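You operate a simulated robot arm through the tools that you are given. There is no shell and no other tool.

You run a simulated robot arm. Do the job below in one go: nothing can be reset, and whatever is moved stays where it is left.

TASK
Shut the guard box door, release the red deck button, set speed 16 and press run.

It is judged by the outcome, as a careful person would: the job done as asked, and still so three seconds after it is handed in. It fails if anything else is knocked over, pushed out of place, dropped, spilled or broken.

THE ROBOT
A 7-joint arm with a fingered hand, fixed in place. Base frame: the origin is at the foot of the arm, x ahead of it, y to its left, z up. Units: cm, degrees, N and s.
With the tool pointing down near the work surface it reaches from about 44 to 90 cm from the base axis. Its first joint turns from -143.0 to 143.0 degrees. Payload 3 kg.
The TCP is the grasp point between the finger pads, 2.6 cm short of the fingertips. In the tool frame z runs along the fingers and y along their closing line. Largest opening 14.8 cm; the body of the gripper starts 7.3 cm behind the TCP. The gripper is a hand of 3 fingers: y runs from the thumb to the fingers, the wrist lies at [0, 0, -22.9] in the tool frame, and closing takes about 1.5 s.
Orientation is told as [roll, pitch, yaw] about the base's x, y, z axes, in that order, counted from this pose: with the fingers straight down and closing along the base's y, the tool's x points along the base's -x, its y along +y and its z along -z.

THE INTERFACE
- The arm moves only by the tool play_rows. Its argument "motion" is a list of rows, each an object (a shift or turn left out is 0, a gripper value left out holds the last) with "linear": the shift along the tool's x, y, z in cm, a list of three; "rotation": the turn, a rotation vector about the tool's x, y, z in degrees, a list of three. In form: [{"linear": [dx, dy, dz], "rotation": [rx, ry, rz]}, ...]. A call has 1 to 20 rows; each row shifts and turns the commanded pose from where the row before left it, along the tool's axes as they then stand. "grip" is the opening in per cent of the stroke, from 0 (shut) to 100 (fully open), set as the call begins (left out, the last holds). Rows are played at 5 a second. More than 5 cm and 8.6 degrees between two rows, or a gripper value outside its range, and nothing of the call is played. Where a pose cannot be reached the arm comes as near as it can. A force on the tool above 90 N (or 10 N above the force at the start of the call, whichever is more), or a blocked arm, ends the call early, and 0.2 s more pass. Each finger travels about 15.3 cm/s and halts on what it meets, pressing with about 27 N; the grip force reading is that of the motor and also rises with nothing between the fingers. The clock runs only during rows and for 0.2 s after the last one: add rows that do not move to give the fingers time. It gives the time, the measured TCP pose, the force on the tool (base axes), the opening and the grip force at its end, in the units of the frame above (readings bear some noise), with the torque about the TCP (base axes, N m) and any sound that the robot's microphone picked up, and new pictures: "views" is both (left out), scene, wrist or none.
- Cameras (640 x 400 px; columns grow to the right, rows downward): "scene" is fixed at [40.27, -50.09, 150.99]; the picture's right is [0.89, -0.46, 0.00], its down [-0.21, -0.40, -0.89] and it looks along [0.41, 0.79, -0.45] (base axes); focal length 328 px, centre (320, 200). "wrist" rides on the gripper at [6.8, -3.9, -9] in the tool frame; the picture's right is [0.50, 0.87, 0.00], its down [-0.66, 0.38, -0.65] and it looks along [-0.57, 0.33, 0.76] (tool axes); focal length 222 px, centre (320, 200). There is no depth. A picture from a camera that has moved, and an enlarged one, comes with that camera's place and axes in the base frame and with its lens.
- slide_trunk(by): slides the trunk up (or, below 0, down) by that many cm; the arm rides with it, the base frame stays. It gives what a move gives, with no picture.
- finger_targets(finger1, finger2, thumb_bend): sets how far each is bent, from 0 (flat) to 100 (curled in); at 30 the hand is open as for a grip, at 70 the pads meet at the TCP. One left out holds its place. A second passes; each finger stops where it meets its share of the squeeze, and holds until it gets a number again. A gripper value or a shape takes the hand back. It gives what a move gives, with no picture; readings hold the bend of each and the force on the fingers (four entries, about 0 where the hand has none), thumb and palm.
- grasp_type(shape): the hand has 3 fingers and takes this shape, open, in about a second: jaw (thumb against the fingers, like two jaws); tri (thumb and two fingers); tip (a fingertip pinch); poke (one finger out to press); point (the index stretched); flat (the hand flat); cup (the hand cupped); fist (a fist). The gripper value then closes the fingers along that shape, each until it touches; the sizes above hold for jaw. It gives what a move gives, with no picture.
- close_up(camera, box): a new picture of the part [left, top, right, bottom] of that camera's present view, enlarged. It takes no simulated time.
- hand_in(): hands the job in; it is judged then, once.

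Places have to be worked out from the pictures, the camera data and where the tool is seen. Open the gripper and draw the arm clear of the work before you hand the job in, unless the task says otherwise.

The tools are called after ">>>" as name(argument=value, ...) on one line, values as JSON. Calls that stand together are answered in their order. play_rows: Moves the arm, as the interface text tells. Its arguments: {"type":"object","properties":{"motion":{"type":"array","items":{"type":"object","properties":{"linear":{"type":"array","items":{"type":"number"}},"rotation":{"type":"array","items":{"type":"number"}}}}},"grip":{"type":"number"},"views":{"type":"string","enum":["both","scene","wrist","none"]}},"required":["motion"]} The other tools are called the same way: slide_trunk (by) slides the trunk up or down; grasp_type (shape) gives the hand a shape; finger_targets (finger1, finger2, thumb_bend) moves the fingers one by one; close_up (camera, box) takes an enlarged picture of a part of a camera's view; hand_in () hands the job in.

At the start:

```text
clock: 0.0
eef_pos: [56.83, 49.52, 129.27]
tool_rot: [-0.1, 0.1, 0.0]
contact_force: [0.6, 0.3, -0.4]
ft_torque: [-0.01, 0.03, -0.02]
gripper_width: 14.8
gripper_force: 0.0
shape: jaw
bend: [30.0, 30.0, 30.0]
finger forces: [0.0, 0.0, 0.0, 0.0, 0.0, 0.1]
trunk travel left (down, up): [-65.4, 23.6]
```

scene: 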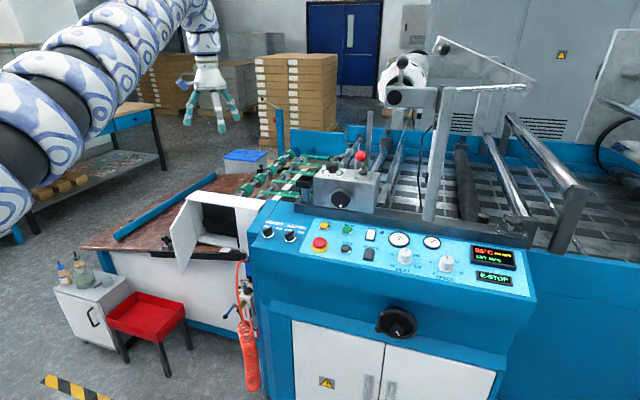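
wrist: 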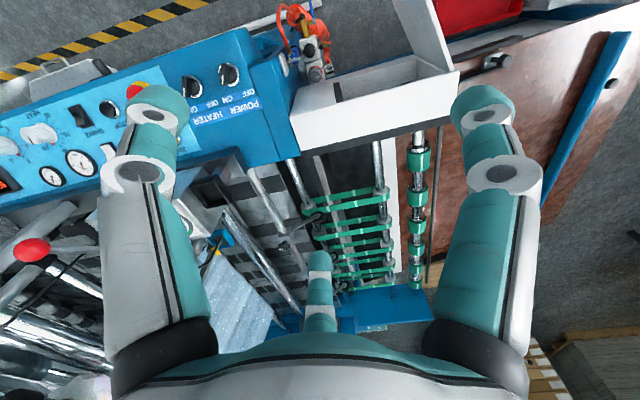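

The pictures show a machine with a control deck, an open guard box with a hinged door, and a display reading E-STOP. I'll take enlarged views of the panel and the guard box first.

>>> close_up(camera="scene", box=[380, 220, 540, 320])

>>> close_up(camera="scene", box=[250, 210, 410, 310])

>>> close_up(camera="scene", box=[140, 170, 300, 270])

>>> close_up(camera="scene", box=[300, 140, 460, 240])

>>> close_up(camera="wrist", box=[0, 40, 320, 240])

```text
4.00 times, centred on (460, 270) of scene
camera zoom: at [40.27, -50.09, 150.99], right [0.89, -0.46, 0.0], down [-0.21, -0.4, -0.89], along [0.41, 0.79, -0.45], focal length 1312 px, centre (-240, -80)
```

zoom: 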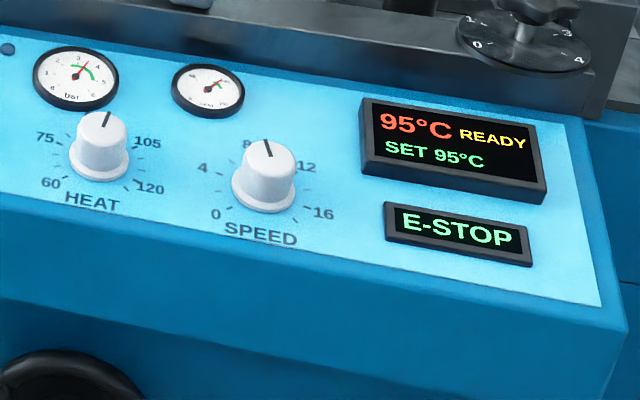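

```text
4.00 times, centred on (330, 260) of scene
camera zoom: at [40.27, -50.09, 150.99], right [0.89, -0.46, 0.0], down [-0.21, -0.4, -0.89], along [0.41, 0.79, -0.45], focal length 1312 px, centre (280, -40)
```

zoom: 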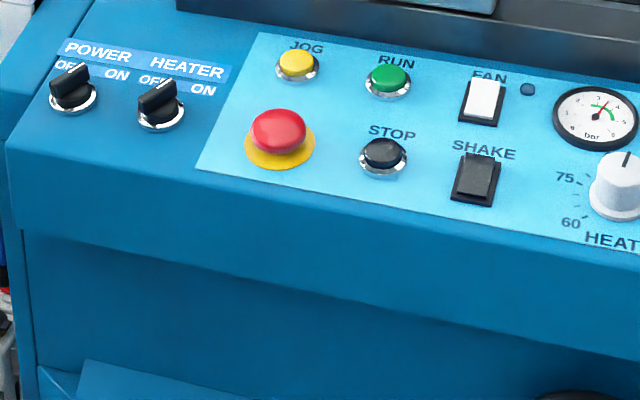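

```text
4.00 times, centred on (220, 220) of scene
camera zoom: at [40.27, -50.09, 150.99], right [0.89, -0.46, 0.0], down [-0.21, -0.4, -0.89], along [0.41, 0.79, -0.45], focal length 1312 px, centre (720, 120)
```

zoom: 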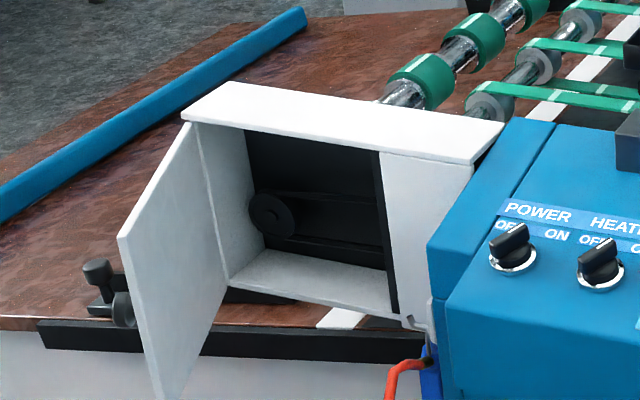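

```text
4.00 times, centred on (380, 190) of scene
camera zoom: at [40.27, -50.09, 150.99], right [0.89, -0.46, 0.0], down [-0.21, -0.4, -0.89], along [0.41, 0.79, -0.45], focal length 1312 px, centre (80, 240)
```

zoom: 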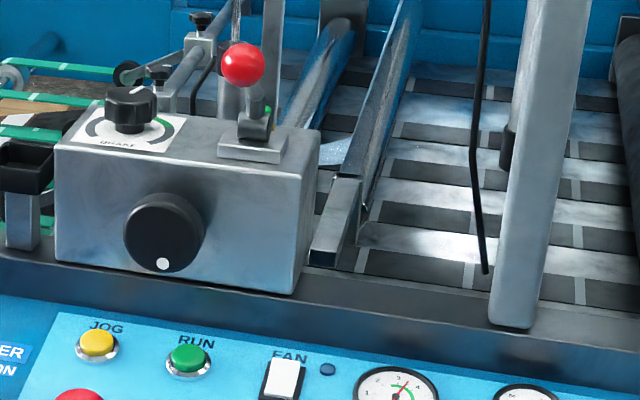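

```text
2.00 times, centred on (160, 140) of wrist
camera zoom: at [50.18, 45.56, 138.25], right [-0.5, 0.87, 0.0], down [0.66, 0.38, 0.65], along [0.57, 0.33, -0.76], focal length 444 px, centre (640, 320)
```

zoom: 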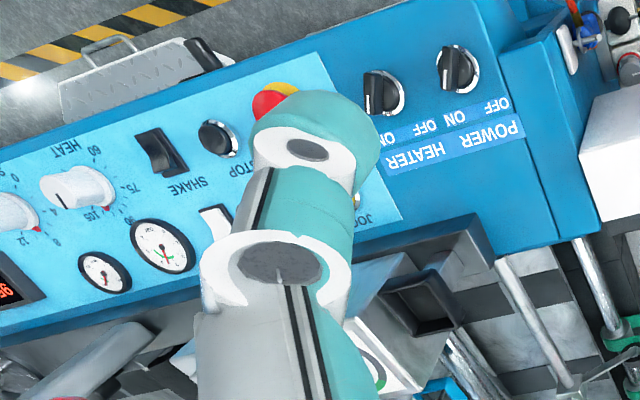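

Triangulating the two views puts the panel at z≈95, with the red button near (77,22) and the SPEED knob near (104,-2). The box door hinge is near (46,66), and its free edge near (38,47). I'll move the hand up and toward the base to see the door better.

>>> play_rows(motion=[{"linear": [4.1, -2, 0]}, {"linear": [4.1, -2, 0]}, {"linear": [4.1, -2, 0]}, {"linear": [4.1, -2, 0]}, {"linear": [4.1, -2, 0]}, {"linear": [4.1, -2, 0]}], grip=0)

```text
clock: 1.4
eef_pos: [35.85, 46.92, 126.81]
tool_rot: [0.1, 0.0, -0.1]
contact_force: [-0.3, -0.7, 0.0]
ft_torque: [-0.01, 0.0, -0.01]
gripper_width: 0.04
gripper_force: 27.2
shape: jaw
bend: [70.0, 70.0, 70.0]
finger forces: [0.0, 0.0, 0.1, 0.0, 0.0, 0.0]
out of reach, approached as far as the arm can: row 2, 3, 4, 5, 6
trunk travel left (down, up): [-65.4, 23.6]
camera wrist: at [29.14, 42.96, 135.79], right [-0.5, 0.87, 0.0], down [0.66, 0.38, 0.65], along [0.57, 0.33, -0.76], focal length 222 px, centre (320, 200)
```

scene: 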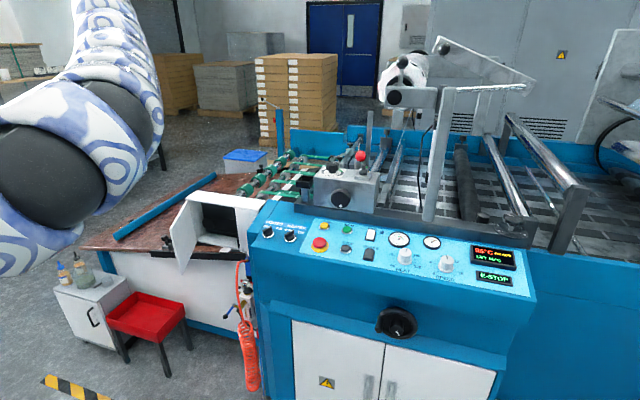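
wrist: 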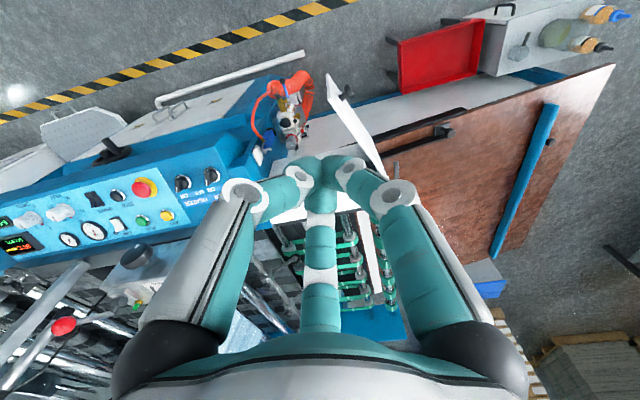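

The hand stopped at (35.9,46.9) on an inner reach limit, and the fingers are now closed. I'll zoom in on the door from this view.

>>> close_up(camera="wrist", box=[230, 50, 470, 200])

>>> close_up(camera="wrist", box=[0, 140, 240, 290])

```text
2.67 times, centred on (350, 125) of wrist
camera zoom: at [29.14, 42.96, 135.79], right [-0.5, 0.87, 0.0], down [0.66, 0.38, 0.65], along [0.57, 0.33, -0.76], focal length 592 px, centre (240, 400)
```

zoom: 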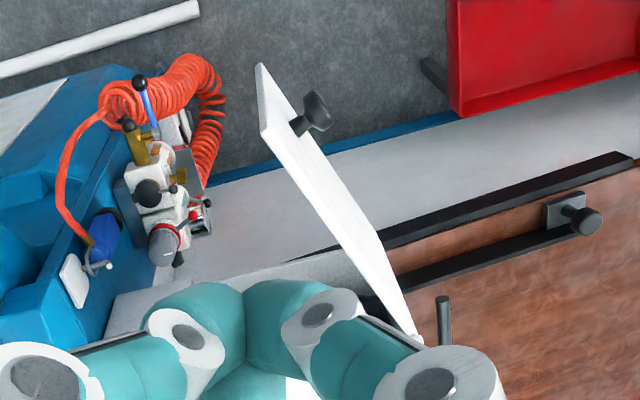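

```text
2.67 times, centred on (120, 215) of wrist
camera zoom: at [29.14, 42.96, 135.79], right [-0.5, 0.87, 0.0], down [0.66, 0.38, 0.65], along [0.57, 0.33, -0.76], focal length 592 px, centre (853, 160)
```

zoom: 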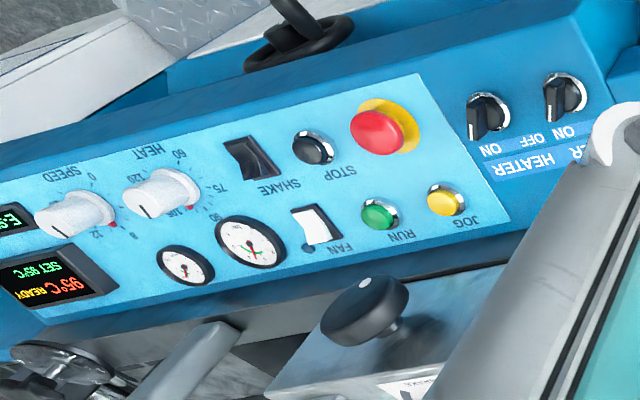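

The door's free top corner triangulates to about (38.5,50.2,96.5) and the hinge to about (46,67.5). A knob sits on the outer face near (37.5,54.5,88). I'll go down toward (32,52,112) on the door's outer side.

>>> play_rows(motion=[{"linear": [1, 1.25, 3.7]}, {"linear": [1, 1.25, 3.7]}, {"linear": [1, 1.25, 3.7]}, {"linear": [1, 1.25, 3.7]}])

```text
clock: 2.4
eef_pos: [31.55, 51.98, 112.09]
tool_rot: [-0.1, 0.0, 0.1]
contact_force: [-0.8, -1.0, -0.5]
ft_torque: [-0.02, -0.03, -0.01]
gripper_width: 0.0
gripper_force: 27.3
shape: jaw
bend: [70.0, 70.0, 70.0]
finger forces: [0.0, 0.0, 0.0, 0.0, 0.0, 0.0]
trunk travel left (down, up): [-65.4, 23.6]
camera wrist: at [24.9, 48.01, 121.09], right [-0.5, 0.87, 0.0], down [0.65, 0.38, 0.65], along [0.57, 0.33, -0.76], focal length 222 px, centre (320, 200)
```

scene: 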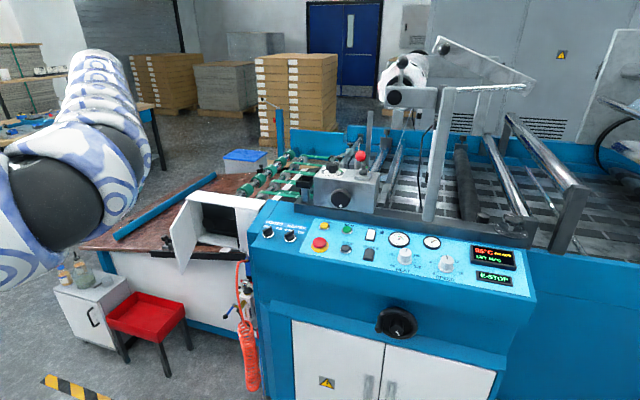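
wrist: 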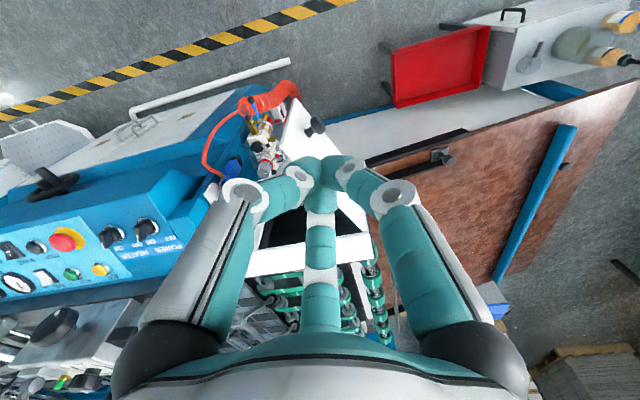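

Commands start from the measured pose, and I'm now outside the door with its face at x≈39. I'll lower to z≈94, keeping an x margin to the knob.

>>> play_rows(motion=[{"linear": [0, 0, 3.6]}, {"linear": [0, 0, 3.6]}, {"linear": [0, 0, 3.6]}, {"linear": [0, 0, 3.6]}, {"linear": [0, 0, 3.6]}])

>>> close_up(camera="wrist", box=[200, 60, 440, 210])

```text
clock: 3.6
eef_pos: [31.54, 51.98, 94.2]
tool_rot: [-0.1, 0.0, 0.0]
contact_force: [-0.4, -0.1, 1.0]
ft_torque: [0.01, 0.01, 0.0]
gripper_width: 0.0
gripper_force: 27.1
shape: jaw
bend: [70.0, 70.0, 70.0]
finger forces: [0.0, 0.0, 0.1, 0.0, 0.1, 0.1]
trunk travel left (down, up): [-65.4, 23.6]
camera wrist: at [25.01, 48.01, 103.09], right [-0.5, 0.87, 0.0], down [0.66, 0.38, 0.65], along [0.57, 0.33, -0.76], focal length 222 px, centre (320, 200)
```

scene: 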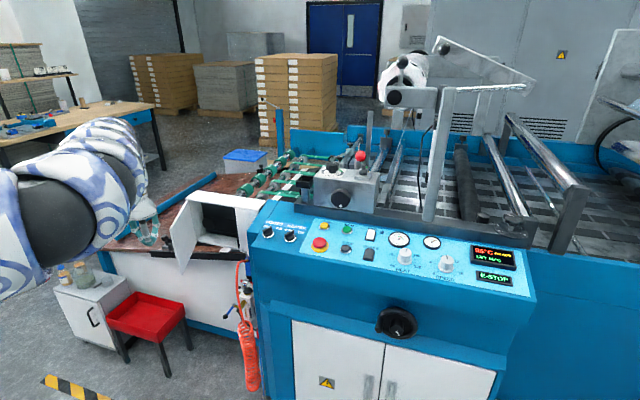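
wrist: 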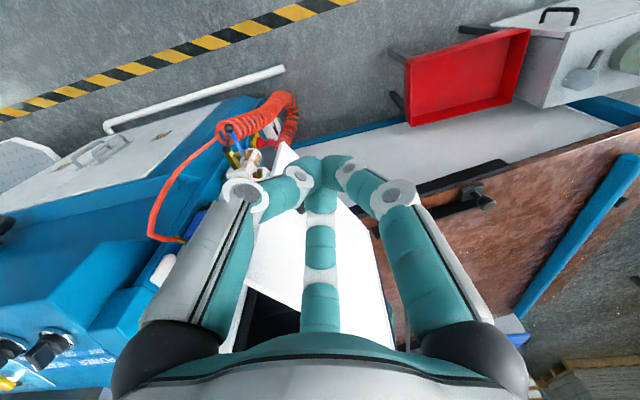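

```text
2.67 times, centred on (320, 135) of wrist
camera zoom: at [25.01, 48.01, 103.09], right [-0.5, 0.87, 0.0], down [0.66, 0.38, 0.65], along [0.57, 0.33, -0.76], focal length 592 px, centre (320, 373)
```

zoom: 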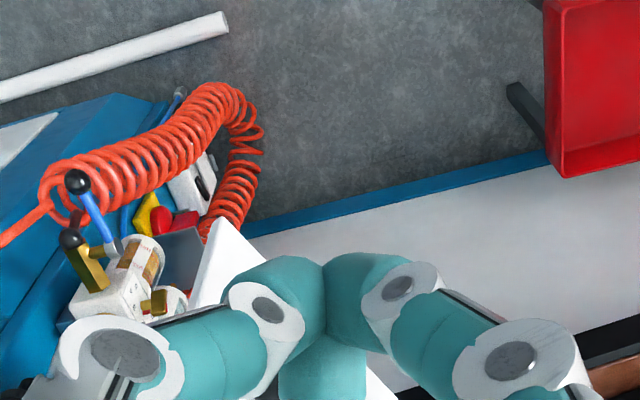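

The fingertips are beside the door with nothing touching, and the tips are at z≈91.6, above the knob. I'll sweep the door along its closing arc in +x, with small steps.

>>> play_rows(motion=[{"linear": [-2, 1, 0]}, {"linear": [-2, 1, 0]}, {"linear": [-2, 0, 0]}, {"linear": [-1.5, -0.4, 0]}, {"linear": [-1.5, -0.4, 0]}, {"linear": [-1.5, -0.2, 0]}, {"linear": [-1.5, -0.2, 0]}, {"linear": [-1.5, -0.1, 0]}])

```text
clock: 5.4
eef_pos: [45.15, 52.51, 94.18]
tool_rot: [-0.2, -0.1, 0.1]
contact_force: [-0.6, -0.5, 0.5]
ft_torque: [-0.02, 0.04, -0.02]
gripper_width: 0.0
gripper_force: 27.2
shape: jaw
bend: [70.0, 70.0, 70.0]
finger forces: [0.0, 0.1, 0.0, 0.0, 0.0, 0.0]
trunk travel left (down, up): [-65.4, 23.6]
camera wrist: at [38.57, 48.63, 103.14], right [-0.5, 0.87, 0.0], down [0.66, 0.38, 0.65], along [0.57, 0.33, -0.76], focal length 222 px, centre (320, 200)
```

scene: 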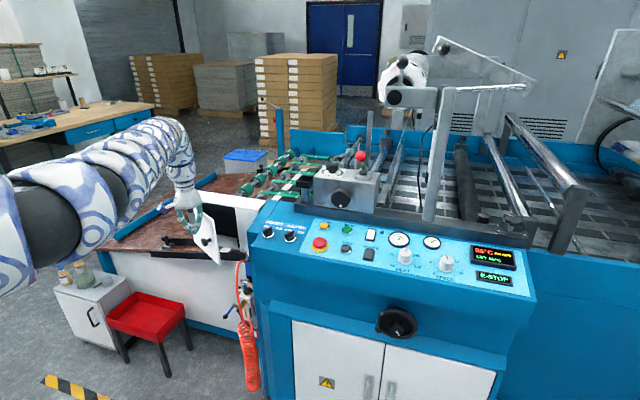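
wrist: 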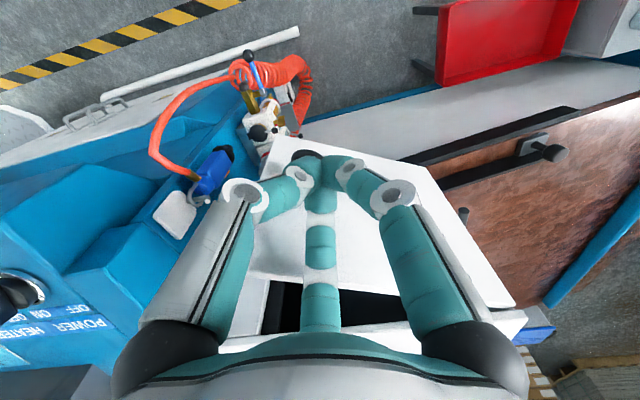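

The door is swinging shut with the hand. I'll continue along the arc.

>>> play_rows(motion=[{"linear": [-1.5, 0, 0]}, {"linear": [-1.5, 0.1, 0]}, {"linear": [-1.4, 0.4, 0]}, {"linear": [-1.3, 0.5, 0]}, {"linear": [-1.2, 0.6, 0]}, {"linear": [-1.0, 0.6, 0]}])

>>> close_up(camera="scene", box=[140, 170, 300, 270])

```text
clock: 6.8
eef_pos: [51.63, 53.27, 94.4]
tool_rot: [0.0, 0.1, 0.1]
contact_force: [0.2, 0.4, 1.0]
ft_torque: [0.0, -0.04, -0.01]
gripper_width: 0.0
gripper_force: 27.2
shape: jaw
bend: [70.0, 70.0, 70.0]
finger forces: [0.0, 0.0, 0.1, 0.0, 0.0, 0.0]
out of reach, approached as far as the arm can: row 5, 6
trunk travel left (down, up): [-65.4, 23.6]
camera wrist: at [45.11, 49.3, 103.39], right [-0.5, 0.87, 0.0], down [0.66, 0.38, 0.65], along [0.57, 0.33, -0.76], focal length 222 px, centre (320, 200)
```

scene: 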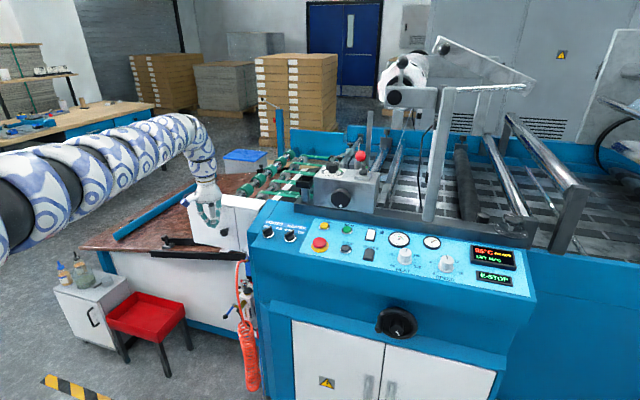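
wrist: 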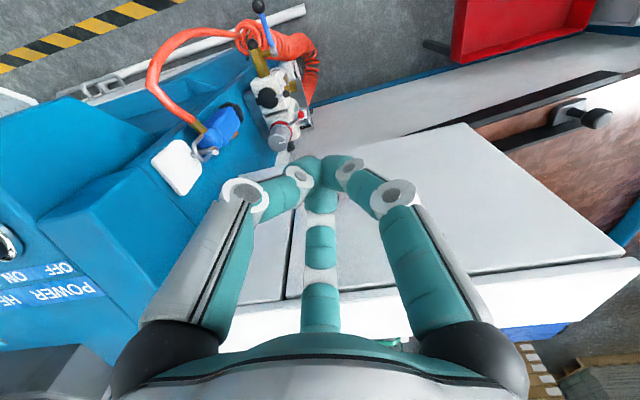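

```text
4.00 times, centred on (220, 220) of scene
camera zoom: at [40.27, -50.09, 150.99], right [0.89, -0.46, 0.0], down [-0.21, -0.4, -0.89], along [0.41, 0.79, -0.45], focal length 1312 px, centre (720, 120)
```

zoom: 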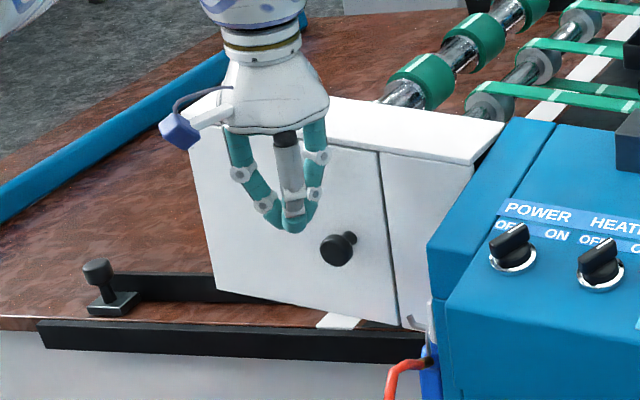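

The door is nearly closed, roughly 10° left by my estimate, but the arm reached its limit with the tool vertical. I'll tilt the fingers outward to gain reach while pushing along the door normal (0.7,0.7).

>>> play_rows(motion=[{"linear": [0, 0, 0], "rotation": [-3, -3, 0]}, {"linear": [0, 0, 0], "rotation": [-3, -3, 0]}, {"linear": [0, 0, 0], "rotation": [-3, -3, 0]}, {"linear": [-0.5, 0.5, 0], "rotation": [-2, -2, 0]}, {"linear": [-0.5, 0.5, 0], "rotation": [-2, -2, 0]}, {"linear": [-0.5, 0.5, 0], "rotation": [-2, -2, 0]}])

>>> close_up(camera="scene", box=[140, 170, 300, 270])

```text
clock: 8.2
eef_pos: [53.18, 54.7, 95.01]
tool_rot: [15.4, -14.9, -2.0]
contact_force: [-0.4, 0.0, -0.4]
ft_torque: [0.0, -0.01, -0.01]
gripper_width: 0.0
gripper_force: 26.7
shape: jaw
bend: [70.0, 70.0, 70.0]
finger forces: [0.0, 0.0, 0.0, 0.1, 0.0, 0.0]
trunk travel left (down, up): [-65.4, 23.6]
camera wrist: at [44.52, 48.89, 100.65], right [-0.51, 0.85, 0.09], down [0.45, 0.17, 0.87], along [0.73, 0.49, -0.48], focal length 222 px, centre (320, 200)
```

scene: 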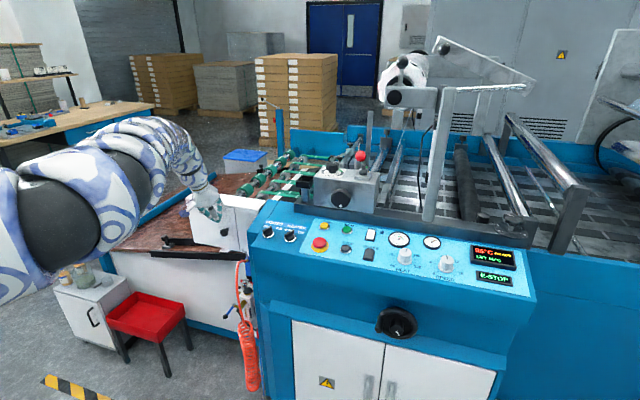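
wrist: 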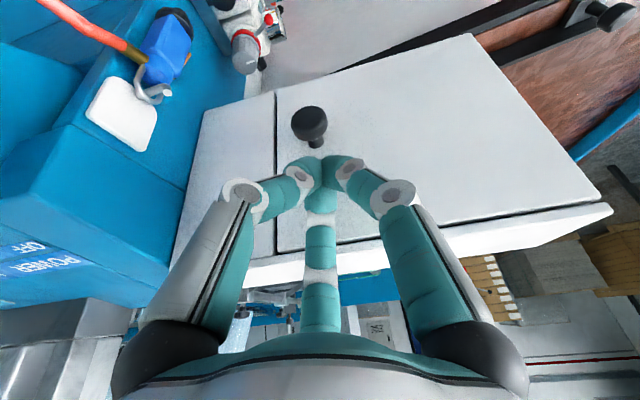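

```text
4.00 times, centred on (220, 220) of scene
camera zoom: at [40.27, -50.09, 150.99], right [0.89, -0.46, 0.0], down [-0.21, -0.4, -0.89], along [0.41, 0.79, -0.45], focal length 1312 px, centre (720, 120)
```

zoom: 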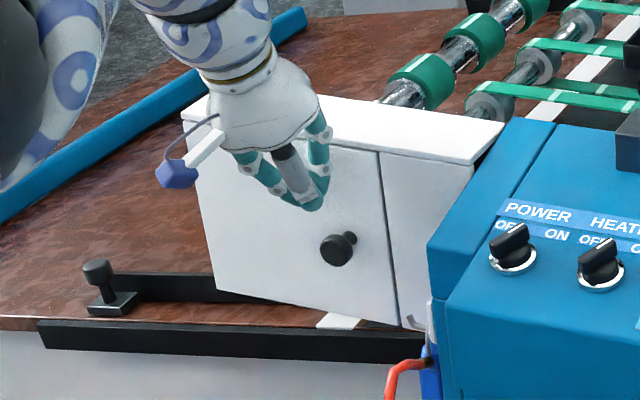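

The door looks flush in both views and hasn't moved since the last picture. I'll push gently a bit more to confirm it is seated.

>>> play_rows(motion=[{"linear": [-0.4, 0.4, 0]}, {"linear": [-0.4, 0.4, 0]}, {"linear": [-0.4, 0.4, 0]}], views="wrist")

```text
clock: 9.0
eef_pos: [54.2, 55.84, 95.77]
tool_rot: [15.3, -14.9, -2.0]
contact_force: [0.5, -1.3, 0.5]
ft_torque: [0.0, -0.02, 0.03]
gripper_width: 0.02
gripper_force: 27.0
shape: jaw
bend: [70.0, 70.0, 70.0]
finger forces: [0.0, 0.0, 0.0, 0.0, 0.1, 0.0]
trunk travel left (down, up): [-65.4, 23.6]
camera wrist: at [45.67, 49.98, 101.26], right [-0.51, 0.85, 0.09], down [0.45, 0.18, 0.87], along [0.73, 0.49, -0.48], focal length 222 px, centre (320, 200)
```

wrist: 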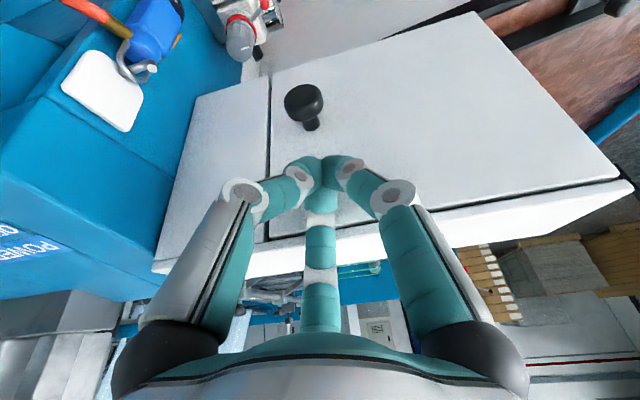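

There is still no contact force. I'll keep pressing forward, moving horizontally and slightly lower, until contact registers.

>>> play_rows(motion=[{"linear": [0, 0, 1.2]}, {"linear": [-0.33, 0.33, 0.2]}, {"linear": [-0.33, 0.33, 0.2]}, {"linear": [-0.33, 0.33, 0.2]}, {"linear": [-0.33, 0.33, 0.2]}], views="wrist")

```text
clock: 10.2
eef_pos: [54.78, 56.91, 94.21]
tool_rot: [14.8, -14.3, -1.6]
contact_force: [-46.2, -59.6, 27.1]
ft_torque: [1.85, -1.84, -0.86]
gripper_width: 0.0
gripper_force: 26.7
shape: jaw
bend: [70.0, 70.0, 70.0]
finger forces: [0.0, 78.1, 0.0, 0.0, 0.0, 0.0]
trunk travel left (down, up): [-65.4, 23.6]
stopped in row 5: the force on the tool passed its limit at 92 N (the readings are from after the stop); the commanded pose is now the measured one
camera wrist: at [46.25, 51.02, 100.06], right [-0.51, 0.85, 0.09], down [0.46, 0.18, 0.87], along [0.72, 0.49, -0.49], focal length 222 px, centre (320, 200)
```

wrist: 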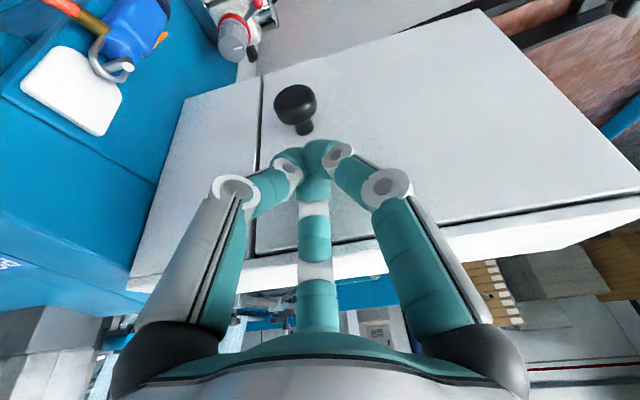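

Contact reached 92 N in the direction of the normal, so the door is hard against its stop. I'll back off and look at whether it stays closed.

>>> play_rows(motion=[{"linear": [0.7, -0.7, 0]}, {"linear": [2, -2, 0]}, {"linear": [2, -2, 0]}, {"linear": [0, 0, -4]}, {"linear": [0, 0, -4]}], views="scene")

>>> close_up(camera="scene", box=[140, 170, 300, 270])

>>> close_up(camera="scene", box=[380, 220, 540, 320])

>>> close_up(camera="wrist", box=[0, 0, 640, 400])

```text
clock: 11.4
eef_pos: [48.84, 51.39, 97.63]
tool_rot: [14.6, -13.1, -1.9]
contact_force: [3.2, -0.1, 3.8]
ft_torque: [-0.03, 0.44, 0.11]
gripper_width: 0.0
gripper_force: 27.3
shape: jaw
bend: [70.0, 70.0, 74.0]
finger forces: [0.1, 0.0, 0.0, 0.0, 0.1, 0.1]
out of reach, approached as far as the arm can: row 5
trunk travel left (down, up): [-65.4, 23.6]
```

scene: 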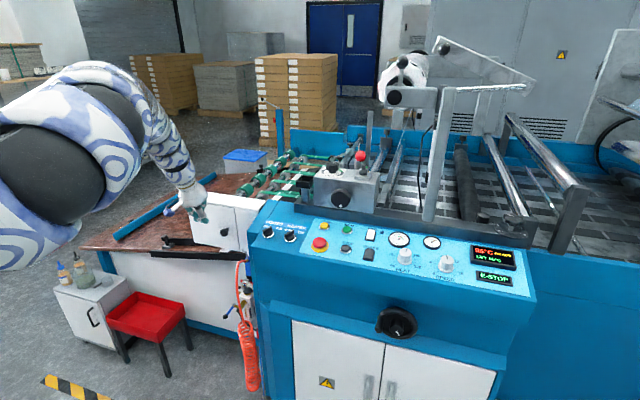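

```text
4.00 times, centred on (220, 220) of scene
camera zoom: at [40.27, -50.09, 150.99], right [0.89, -0.46, 0.0], down [-0.21, -0.4, -0.89], along [0.41, 0.79, -0.45], focal length 1312 px, centre (720, 120)
```

zoom: 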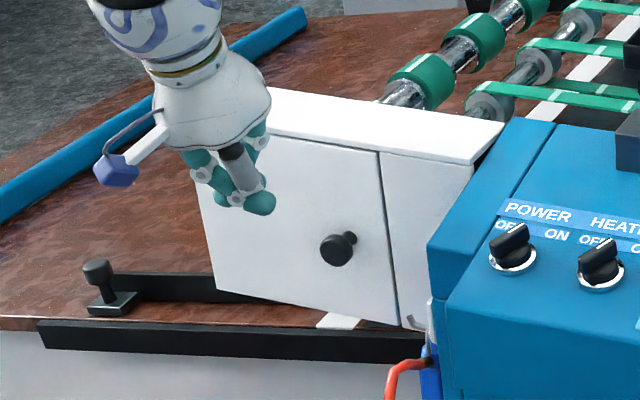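

```text
4.00 times, centred on (460, 270) of scene
camera zoom: at [40.27, -50.09, 150.99], right [0.89, -0.46, 0.0], down [-0.21, -0.4, -0.89], along [0.41, 0.79, -0.45], focal length 1312 px, centre (-240, -80)
```

zoom: 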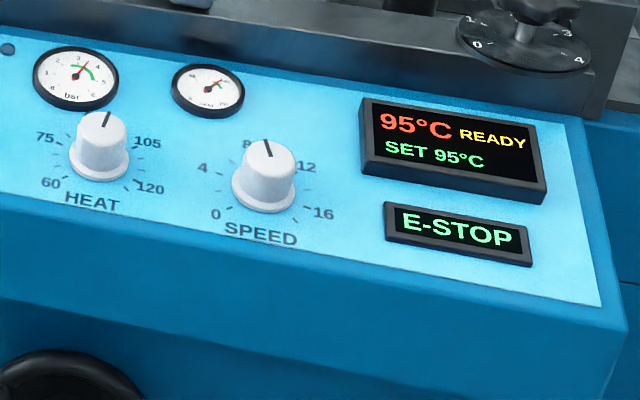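

```text
1.00 times, centred on (320, 200) of wrist (not enlarged: the box is as wide or as high as the picture)
camera zoom: at [40.43, 45.56, 103.56], right [-0.51, 0.86, 0.1], down [0.48, 0.19, 0.86], along [0.71, 0.48, -0.51], focal length 222 px, centre (320, 200)
```

zoom: 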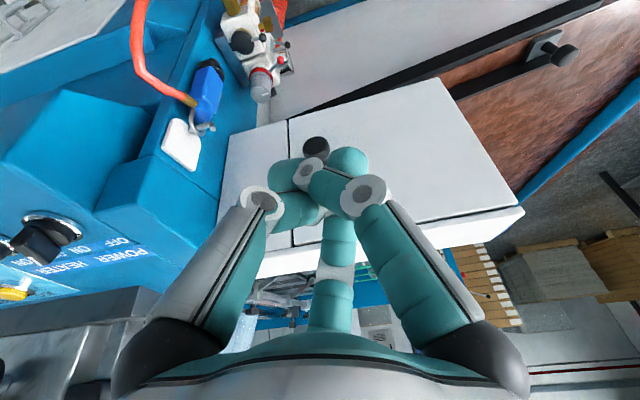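

The door stays shut and the display still reads E-STOP. The arm had trouble rising at this shoulder height, so I'll raise the trunk to get clear of the box and gain workspace.

>>> slide_trunk(by=18)

```text
clock: 13.4
eef_pos: [49.52, 51.72, 116.78]
tool_rot: [14.9, -14.4, -1.8]
contact_force: [-0.3, -0.5, 0.1]
ft_torque: [0.03, 0.0, 0.02]
gripper_width: 0.0
gripper_force: 26.8
shape: jaw
bend: [70.0, 70.0, 74.0]
finger forces: [0.0, 0.0, 0.0, 0.0, 0.0, 0.1]
trunk travel left (down, up): [-83.4, 5.6]
```

With the hand at z≈117 there is clear air around it. I'll level the tool, open the fingers, and rise a little.

>>> play_rows(motion=[{"linear": [0, 0, -1], "rotation": [3.7, 3.6, 0.4]}, {"linear": [0, 0, -1], "rotation": [3.7, 3.6, 0.4]}, {"linear": [0, 0, -1], "rotation": [3.7, 3.6, 0.4]}, {"linear": [0, 0, -1], "rotation": [3.7, 3.6, 0.4]}, {"linear": [0, -4, 0]}, {"linear": [0, -4, 0]}], grip=100)

```text
clock: 15.0
eef_pos: [45.06, 42.48, 117.06]
tool_rot: [-0.8, 5.3, -1.5]
contact_force: [-0.1, -0.2, 0.1]
ft_torque: [0.02, -0.04, 0.02]
gripper_width: 14.79
gripper_force: 0.1
shape: jaw
bend: [30.0, 30.0, 30.0]
finger forces: [0.1, 0.0, 0.0, 0.0, 0.0, 0.0]
trunk travel left (down, up): [-83.4, 5.6]
stopped in row 6: the arm was blocked; the commanded pose is now the measured one
camera wrist: at [39.29, 38.88, 126.74], right [-0.47, 0.88, 0.03], down [0.72, 0.37, 0.58], along [0.5, 0.3, -0.81], focal length 222 px, centre (320, 200)
```

scene: 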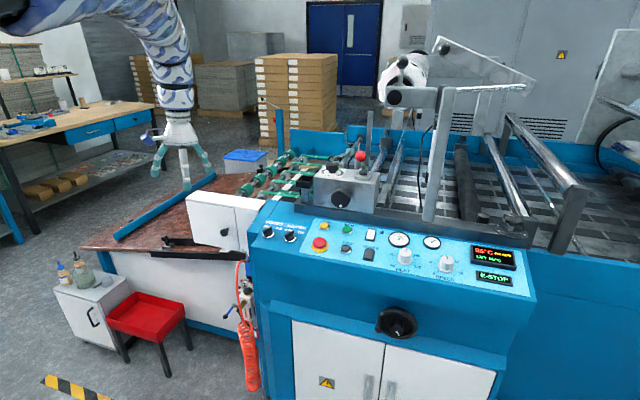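
wrist: 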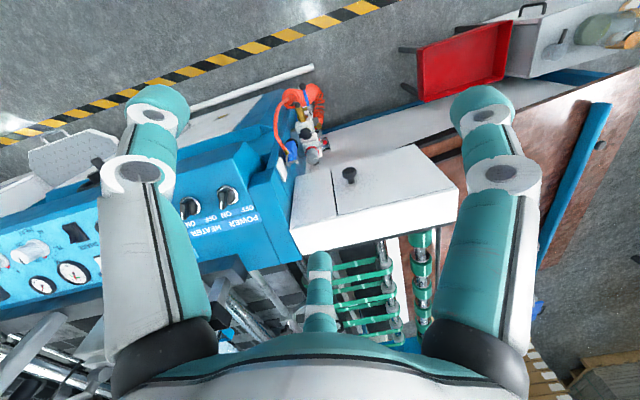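

The wrist view shows the door shut flush. The arm changed its elbow posture and stopped partway. I'll level the tool and move over toward the panel at a safe height.

>>> play_rows(motion=[{"linear": [-2, -2, -1], "rotation": [0, -2.6, 0]}, {"linear": [-2, -2, -1], "rotation": [0, -2.6, 0]}, {"linear": [-2.5, -2.8, 0]}, {"linear": [-2.5, -2.8, 0]}, {"linear": [-2.5, -2.8, 0]}, {"linear": [-2.5, -2.8, 0], "rotation": [0, 0, -4]}, {"linear": [-2, -2, 0], "rotation": [0, 0, -4]}, {"linear": [0, 0, 0], "rotation": [0, 0, -4]}])

```text
clock: 16.8
eef_pos: [63.92, 29.3, 117.63]
tool_rot: [-0.8, 0.3, 10.6]
contact_force: [0.1, -0.5, 0.8]
ft_torque: [0.0, 0.02, 0.01]
gripper_width: 14.78
gripper_force: 0.0
shape: jaw
bend: [30.0, 30.0, 30.0]
finger forces: [0.0, 0.0, 0.1, 0.1, 0.1, 0.1]
out of reach, approached as far as the arm can: row 1, 2, 3, 4, 5, 6
trunk travel left (down, up): [-83.4, 5.6]
camera wrist: at [58.21, 24.34, 126.72], right [-0.65, 0.76, -0.01], down [0.58, 0.5, 0.65], along [0.5, 0.41, -0.76], focal length 222 px, centre (320, 200)
```

scene: 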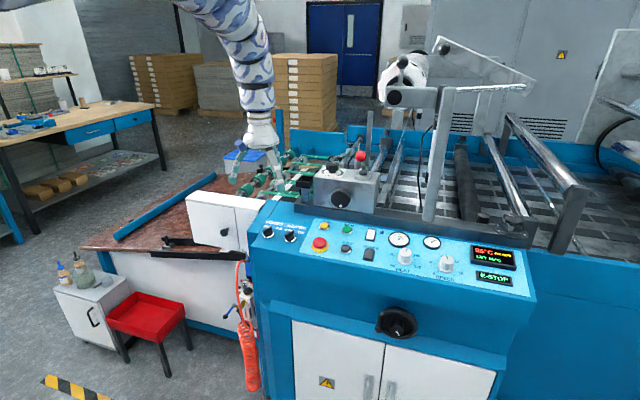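
wrist: 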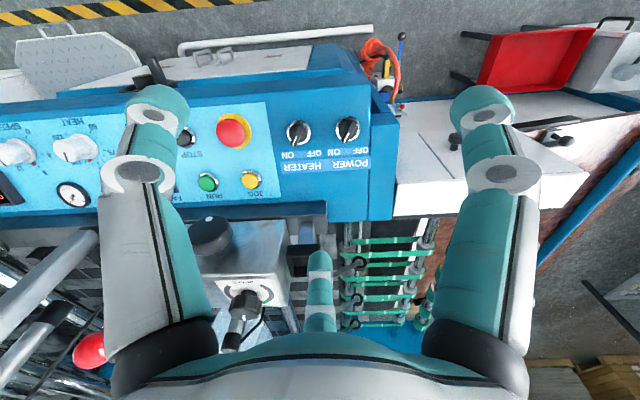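

The hand is now above the machine's left end and level. I'll zoom into the wrist view of the button area.

>>> close_up(camera="wrist", box=[150, 80, 310, 180])

>>> close_up(camera="wrist", box=[0, 80, 240, 230])

```text
4.00 times, centred on (230, 130) of wrist
camera zoom: at [58.21, 24.34, 126.72], right [-0.65, 0.76, -0.01], down [0.58, 0.5, 0.65], along [0.5, 0.41, -0.76], focal length 888 px, centre (680, 480)
```

zoom: 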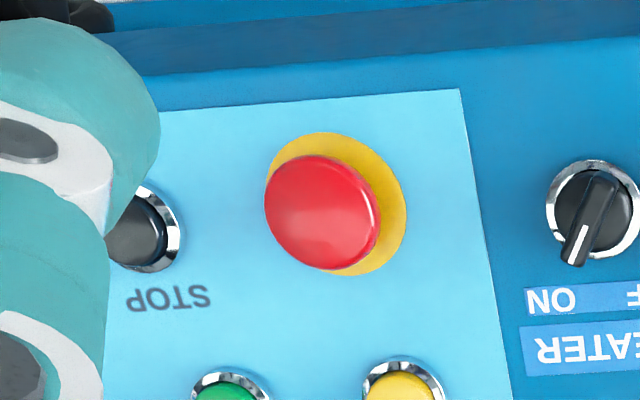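

```text
2.67 times, centred on (120, 155) of wrist
camera zoom: at [58.21, 24.34, 126.72], right [-0.65, 0.76, -0.01], down [0.58, 0.5, 0.65], along [0.5, 0.41, -0.76], focal length 592 px, centre (853, 320)
```

zoom: 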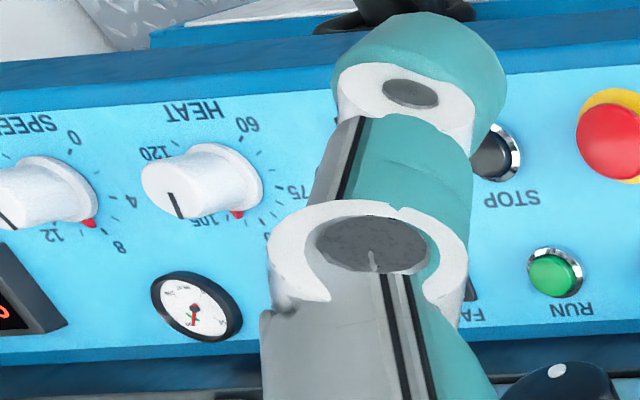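

The red cap triangulates to (78.0,22.7,94.7), STOP to (84,17.5,94) and RUN to (88.2,23.8,96). The panel tilts about 15° toward the operator. I'll yaw the hand to line up with the panel (yaw 47) and move above the red button.

>>> play_rows(motion=[{"rotation": [0, 0, -7.3]}, {"rotation": [0, 0, -7.3]}, {"rotation": [0, 0, -7.3]}, {"rotation": [0, 0, -7.3]}, {"rotation": [0, 0, -7.2]}, {"linear": [-0.5, -3.7, 0]}, {"linear": [-0.5, -3.7, 0]}, {"linear": [-0.5, -3.7, 0], "rotation": [0, -5, 0]}, {"linear": [-0.4, -3.7, 0], "rotation": [0, -5, 0]}, {"linear": [0, 0, 0], "rotation": [0, -5, 0]}])

```text
clock: 19.0
eef_pos: [78.05, 21.58, 117.27]
tool_rot: [-0.5, -14.3, 47.0]
contact_force: [-0.5, 0.0, 0.7]
ft_torque: [0.01, -0.03, -0.02]
gripper_width: 14.79
gripper_force: 0.2
shape: jaw
bend: [30.0, 30.0, 30.0]
finger forces: [0.0, 0.0, 0.1, 0.0, 0.0, 0.0]
out of reach, approached as far as the arm can: row 10
trunk travel left (down, up): [-83.4, 5.6]
camera wrist: at [74.92, 12.4, 124.23], right [-0.96, 0.24, -0.13], down [0.04, 0.61, 0.79], along [0.27, 0.76, -0.6], focal length 222 px, centre (320, 200)
```

scene: 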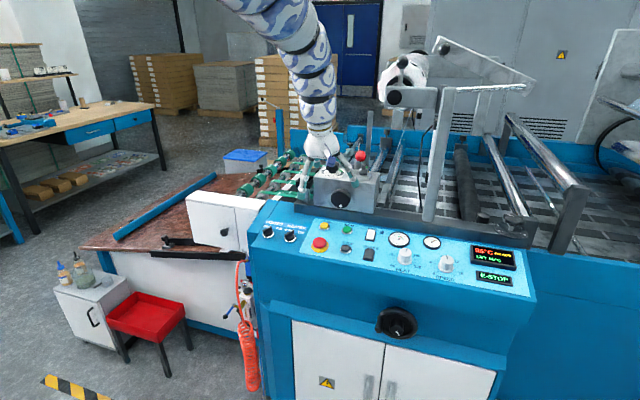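
wrist: 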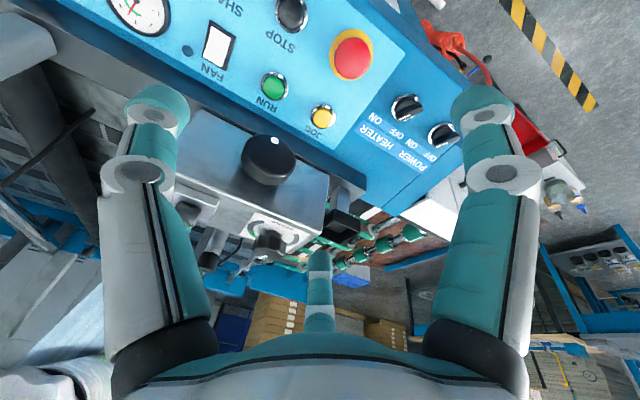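

The red button projects at (77.9,22.7), which agrees with the earlier estimate. I'll partly close the fingers to about 7 cm and descend to roughly 8 cm above the grasp pose.

>>> play_rows(motion=[{"linear": [1.5, 0.2, 2.5]}, {"linear": [1.5, 0.2, 2.6]}, {"linear": [1.0, 0.2, 2.6]}, {"linear": [0.67, 0.17, 2.6]}, {"linear": [0, 0, 2.7]}, {}], grip=48)

>>> close_up(camera="scene", box=[250, 170, 410, 270])

```text
clock: 20.4
eef_pos: [76.58, 20.99, 103.37]
tool_rot: [-0.5, -14.5, 46.9]
contact_force: [0.7, -1.2, -0.4]
ft_torque: [-0.01, 0.0, 0.0]
gripper_width: 7.13
gripper_force: 0.0
shape: jaw
bend: [37.0, 37.0, 70.0]
finger forces: [0.0, 0.0, 0.0, 0.0, 0.1, 0.0]
trunk travel left (down, up): [-83.4, 5.6]
camera wrist: at [73.45, 11.93, 110.48], right [-0.96, 0.24, -0.13], down [0.04, 0.61, 0.79], along [0.27, 0.76, -0.6], focal length 222 px, centre (320, 200)
```

scene: 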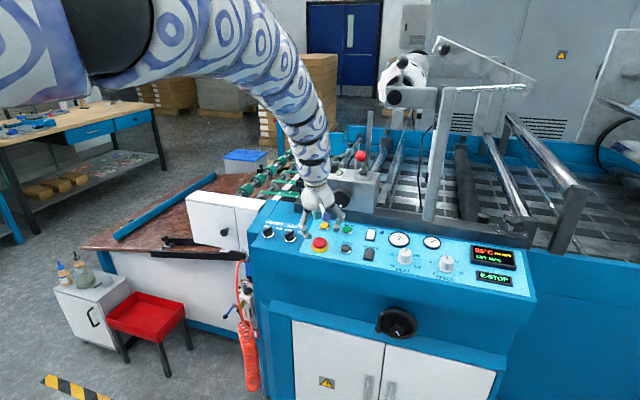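
wrist: 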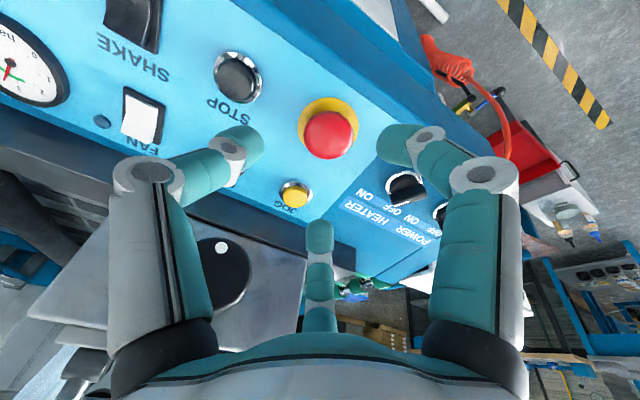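

```text
4.00 times, centred on (330, 220) of scene
camera zoom: at [40.27, -50.09, 150.99], right [0.89, -0.46, 0.0], down [-0.21, -0.4, -0.89], along [0.41, 0.79, -0.45], focal length 1312 px, centre (280, 120)
```

zoom: 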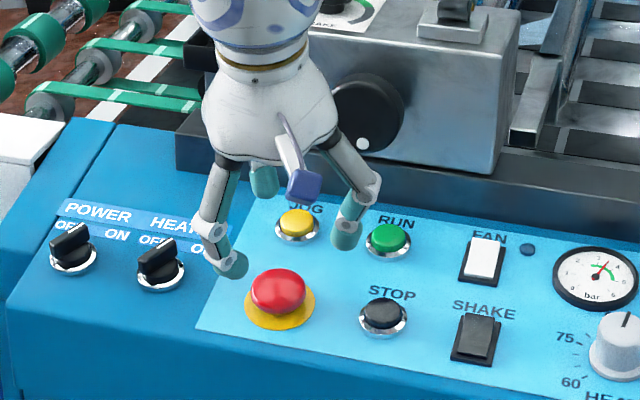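

The fingers straddle the red cap at a 7 cm opening, with the tool axis aimed at it. I'll descend 5 cm along the tool axis and check.

>>> play_rows(motion=[{"linear": [0, 0, 1.7]}, {"linear": [0, 0, 1.7]}, {"linear": [0, 0, 1.6]}, {}])

>>> close_up(camera="scene", box=[270, 200, 370, 262])

>>> close_up(camera="wrist", box=[200, 70, 440, 220])

```text
clock: 21.4
eef_pos: [77.35, 21.97, 98.61]
tool_rot: [-0.4, -14.4, 47.0]
contact_force: [0.9, 0.0, -0.3]
ft_torque: [-0.01, -0.02, 0.0]
gripper_width: 7.18
gripper_force: 0.0
shape: jaw
bend: [37.0, 37.0, 70.0]
finger forces: [0.0, 0.0, 0.0, 0.0, 0.0, 0.0]
trunk travel left (down, up): [-83.4, 5.6]
camera wrist: at [74.28, 12.9, 105.59], right [-0.96, 0.24, -0.13], down [0.04, 0.61, 0.79], along [0.27, 0.76, -0.6], focal length 222 px, centre (320, 200)
```

scene: 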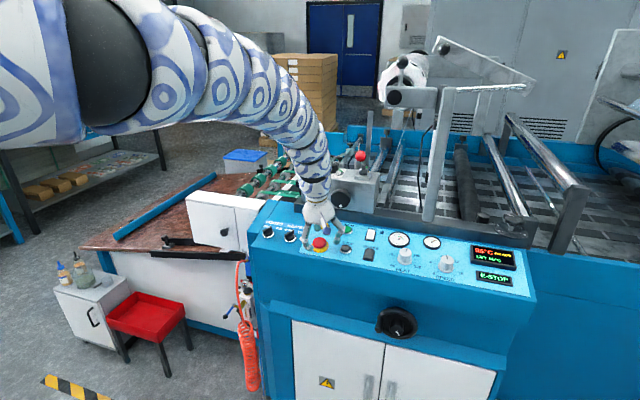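
wrist: 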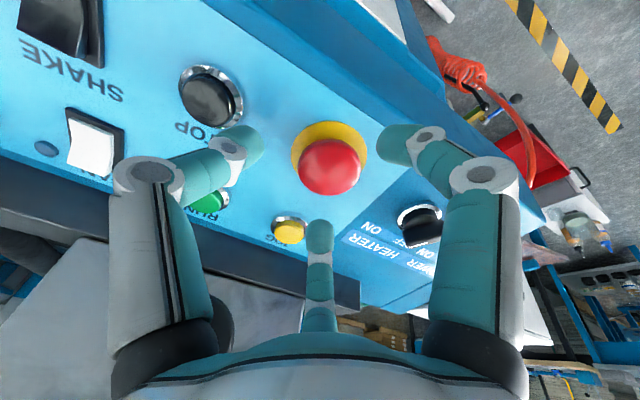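

```text
6.40 times, centred on (320, 231) of scene
camera zoom: at [40.27, -50.09, 150.99], right [0.89, -0.46, 0.0], down [-0.21, -0.4, -0.89], along [0.41, 0.79, -0.45], focal length 2099 px, centre (320, 2)
```

zoom: 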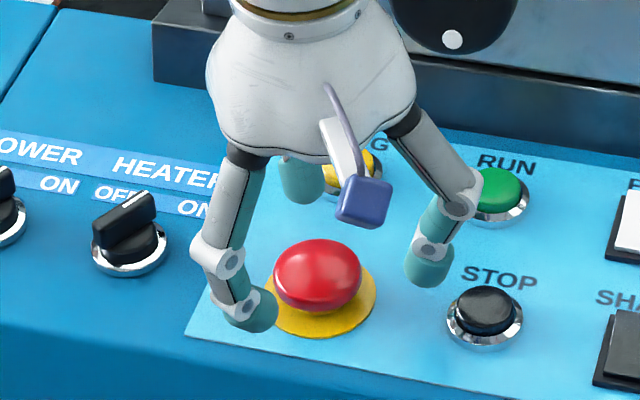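

```text
2.67 times, centred on (320, 145) of wrist
camera zoom: at [74.28, 12.9, 105.59], right [-0.96, 0.24, -0.13], down [0.04, 0.61, 0.79], along [0.27, 0.76, -0.6], focal length 592 px, centre (320, 347)
```

zoom: 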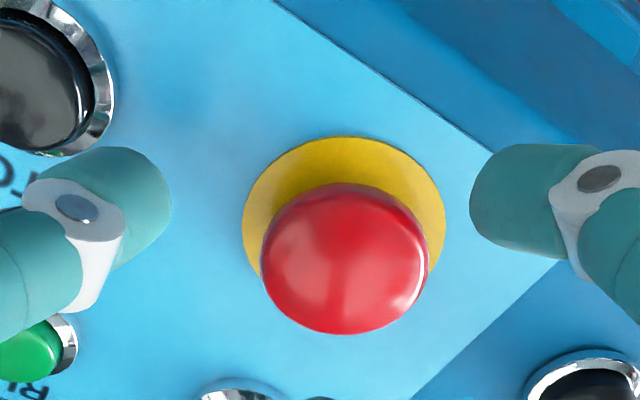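

The three fingers surround the cap symmetrically, with STOP and JOG clear of them. I'll descend 2.2 cm so the fingertips reach the cap's sides.

>>> play_rows(motion=[{"linear": [0, 0, 0.8]}, {"linear": [0, 0, 0.7]}, {"linear": [0, 0, 0.7]}, {}])

>>> close_up(camera="scene", box=[270, 200, 370, 262])

>>> close_up(camera="wrist", box=[200, 70, 440, 220])

```text
clock: 22.4
eef_pos: [77.69, 22.25, 96.44]
tool_rot: [-0.4, -14.3, 47.0]
contact_force: [0.1, 0.1, 0.8]
ft_torque: [-0.03, 0.0, 0.01]
gripper_width: 7.15
gripper_force: 0.0
shape: jaw
bend: [37.0, 37.0, 70.0]
finger forces: [0.0, 0.1, 0.0, 0.0, 0.0, 0.0]
trunk travel left (down, up): [-83.4, 5.6]
camera wrist: at [74.68, 13.29, 103.45], right [-0.96, 0.24, -0.13], down [0.04, 0.61, 0.79], along [0.27, 0.76, -0.6], focal length 222 px, centre (320, 200)
```

scene: 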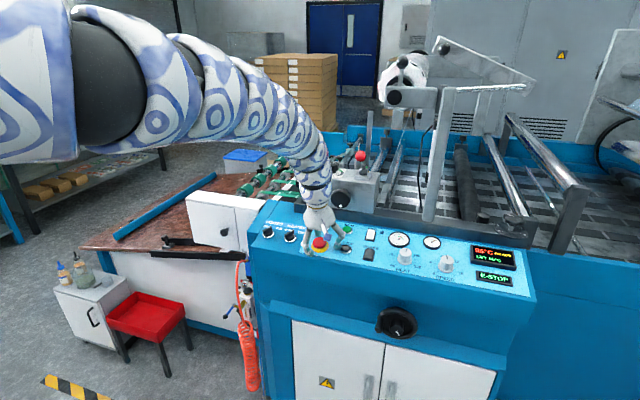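
wrist: 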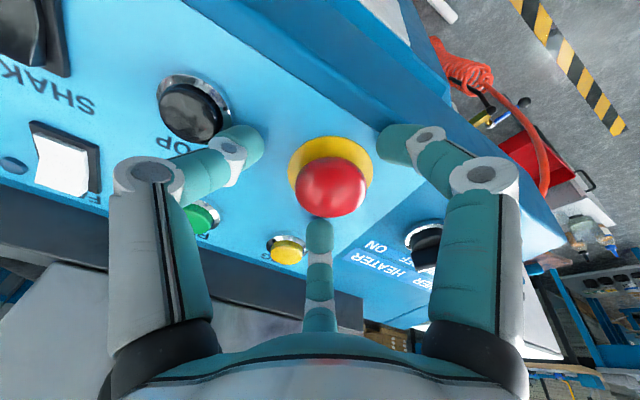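

```text
6.40 times, centred on (320, 231) of scene
camera zoom: at [40.27, -50.09, 150.99], right [0.89, -0.46, 0.0], down [-0.21, -0.4, -0.89], along [0.41, 0.79, -0.45], focal length 2099 px, centre (320, 2)
```

zoom: 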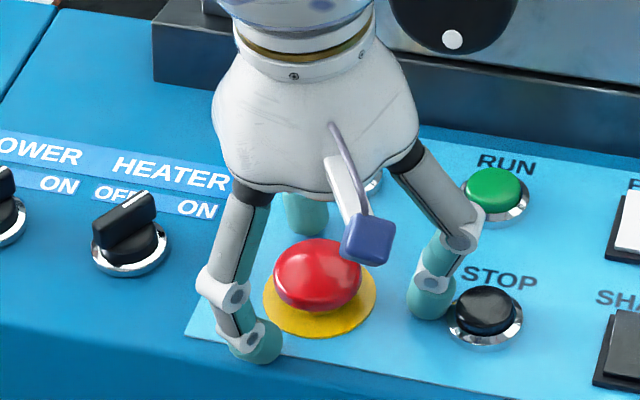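

```text
2.67 times, centred on (320, 145) of wrist
camera zoom: at [74.68, 13.29, 103.45], right [-0.96, 0.24, -0.13], down [0.04, 0.61, 0.79], along [0.27, 0.76, -0.6], focal length 592 px, centre (320, 347)
```

zoom: 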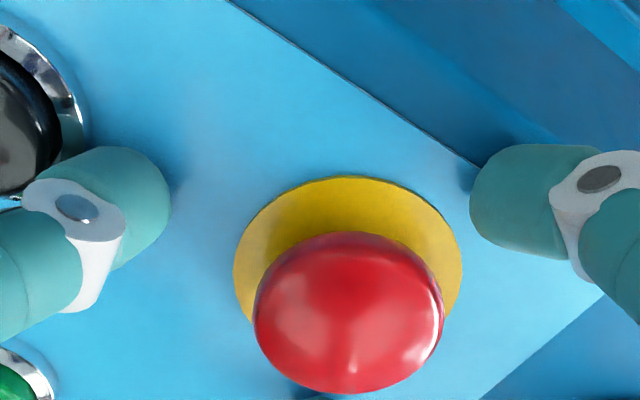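

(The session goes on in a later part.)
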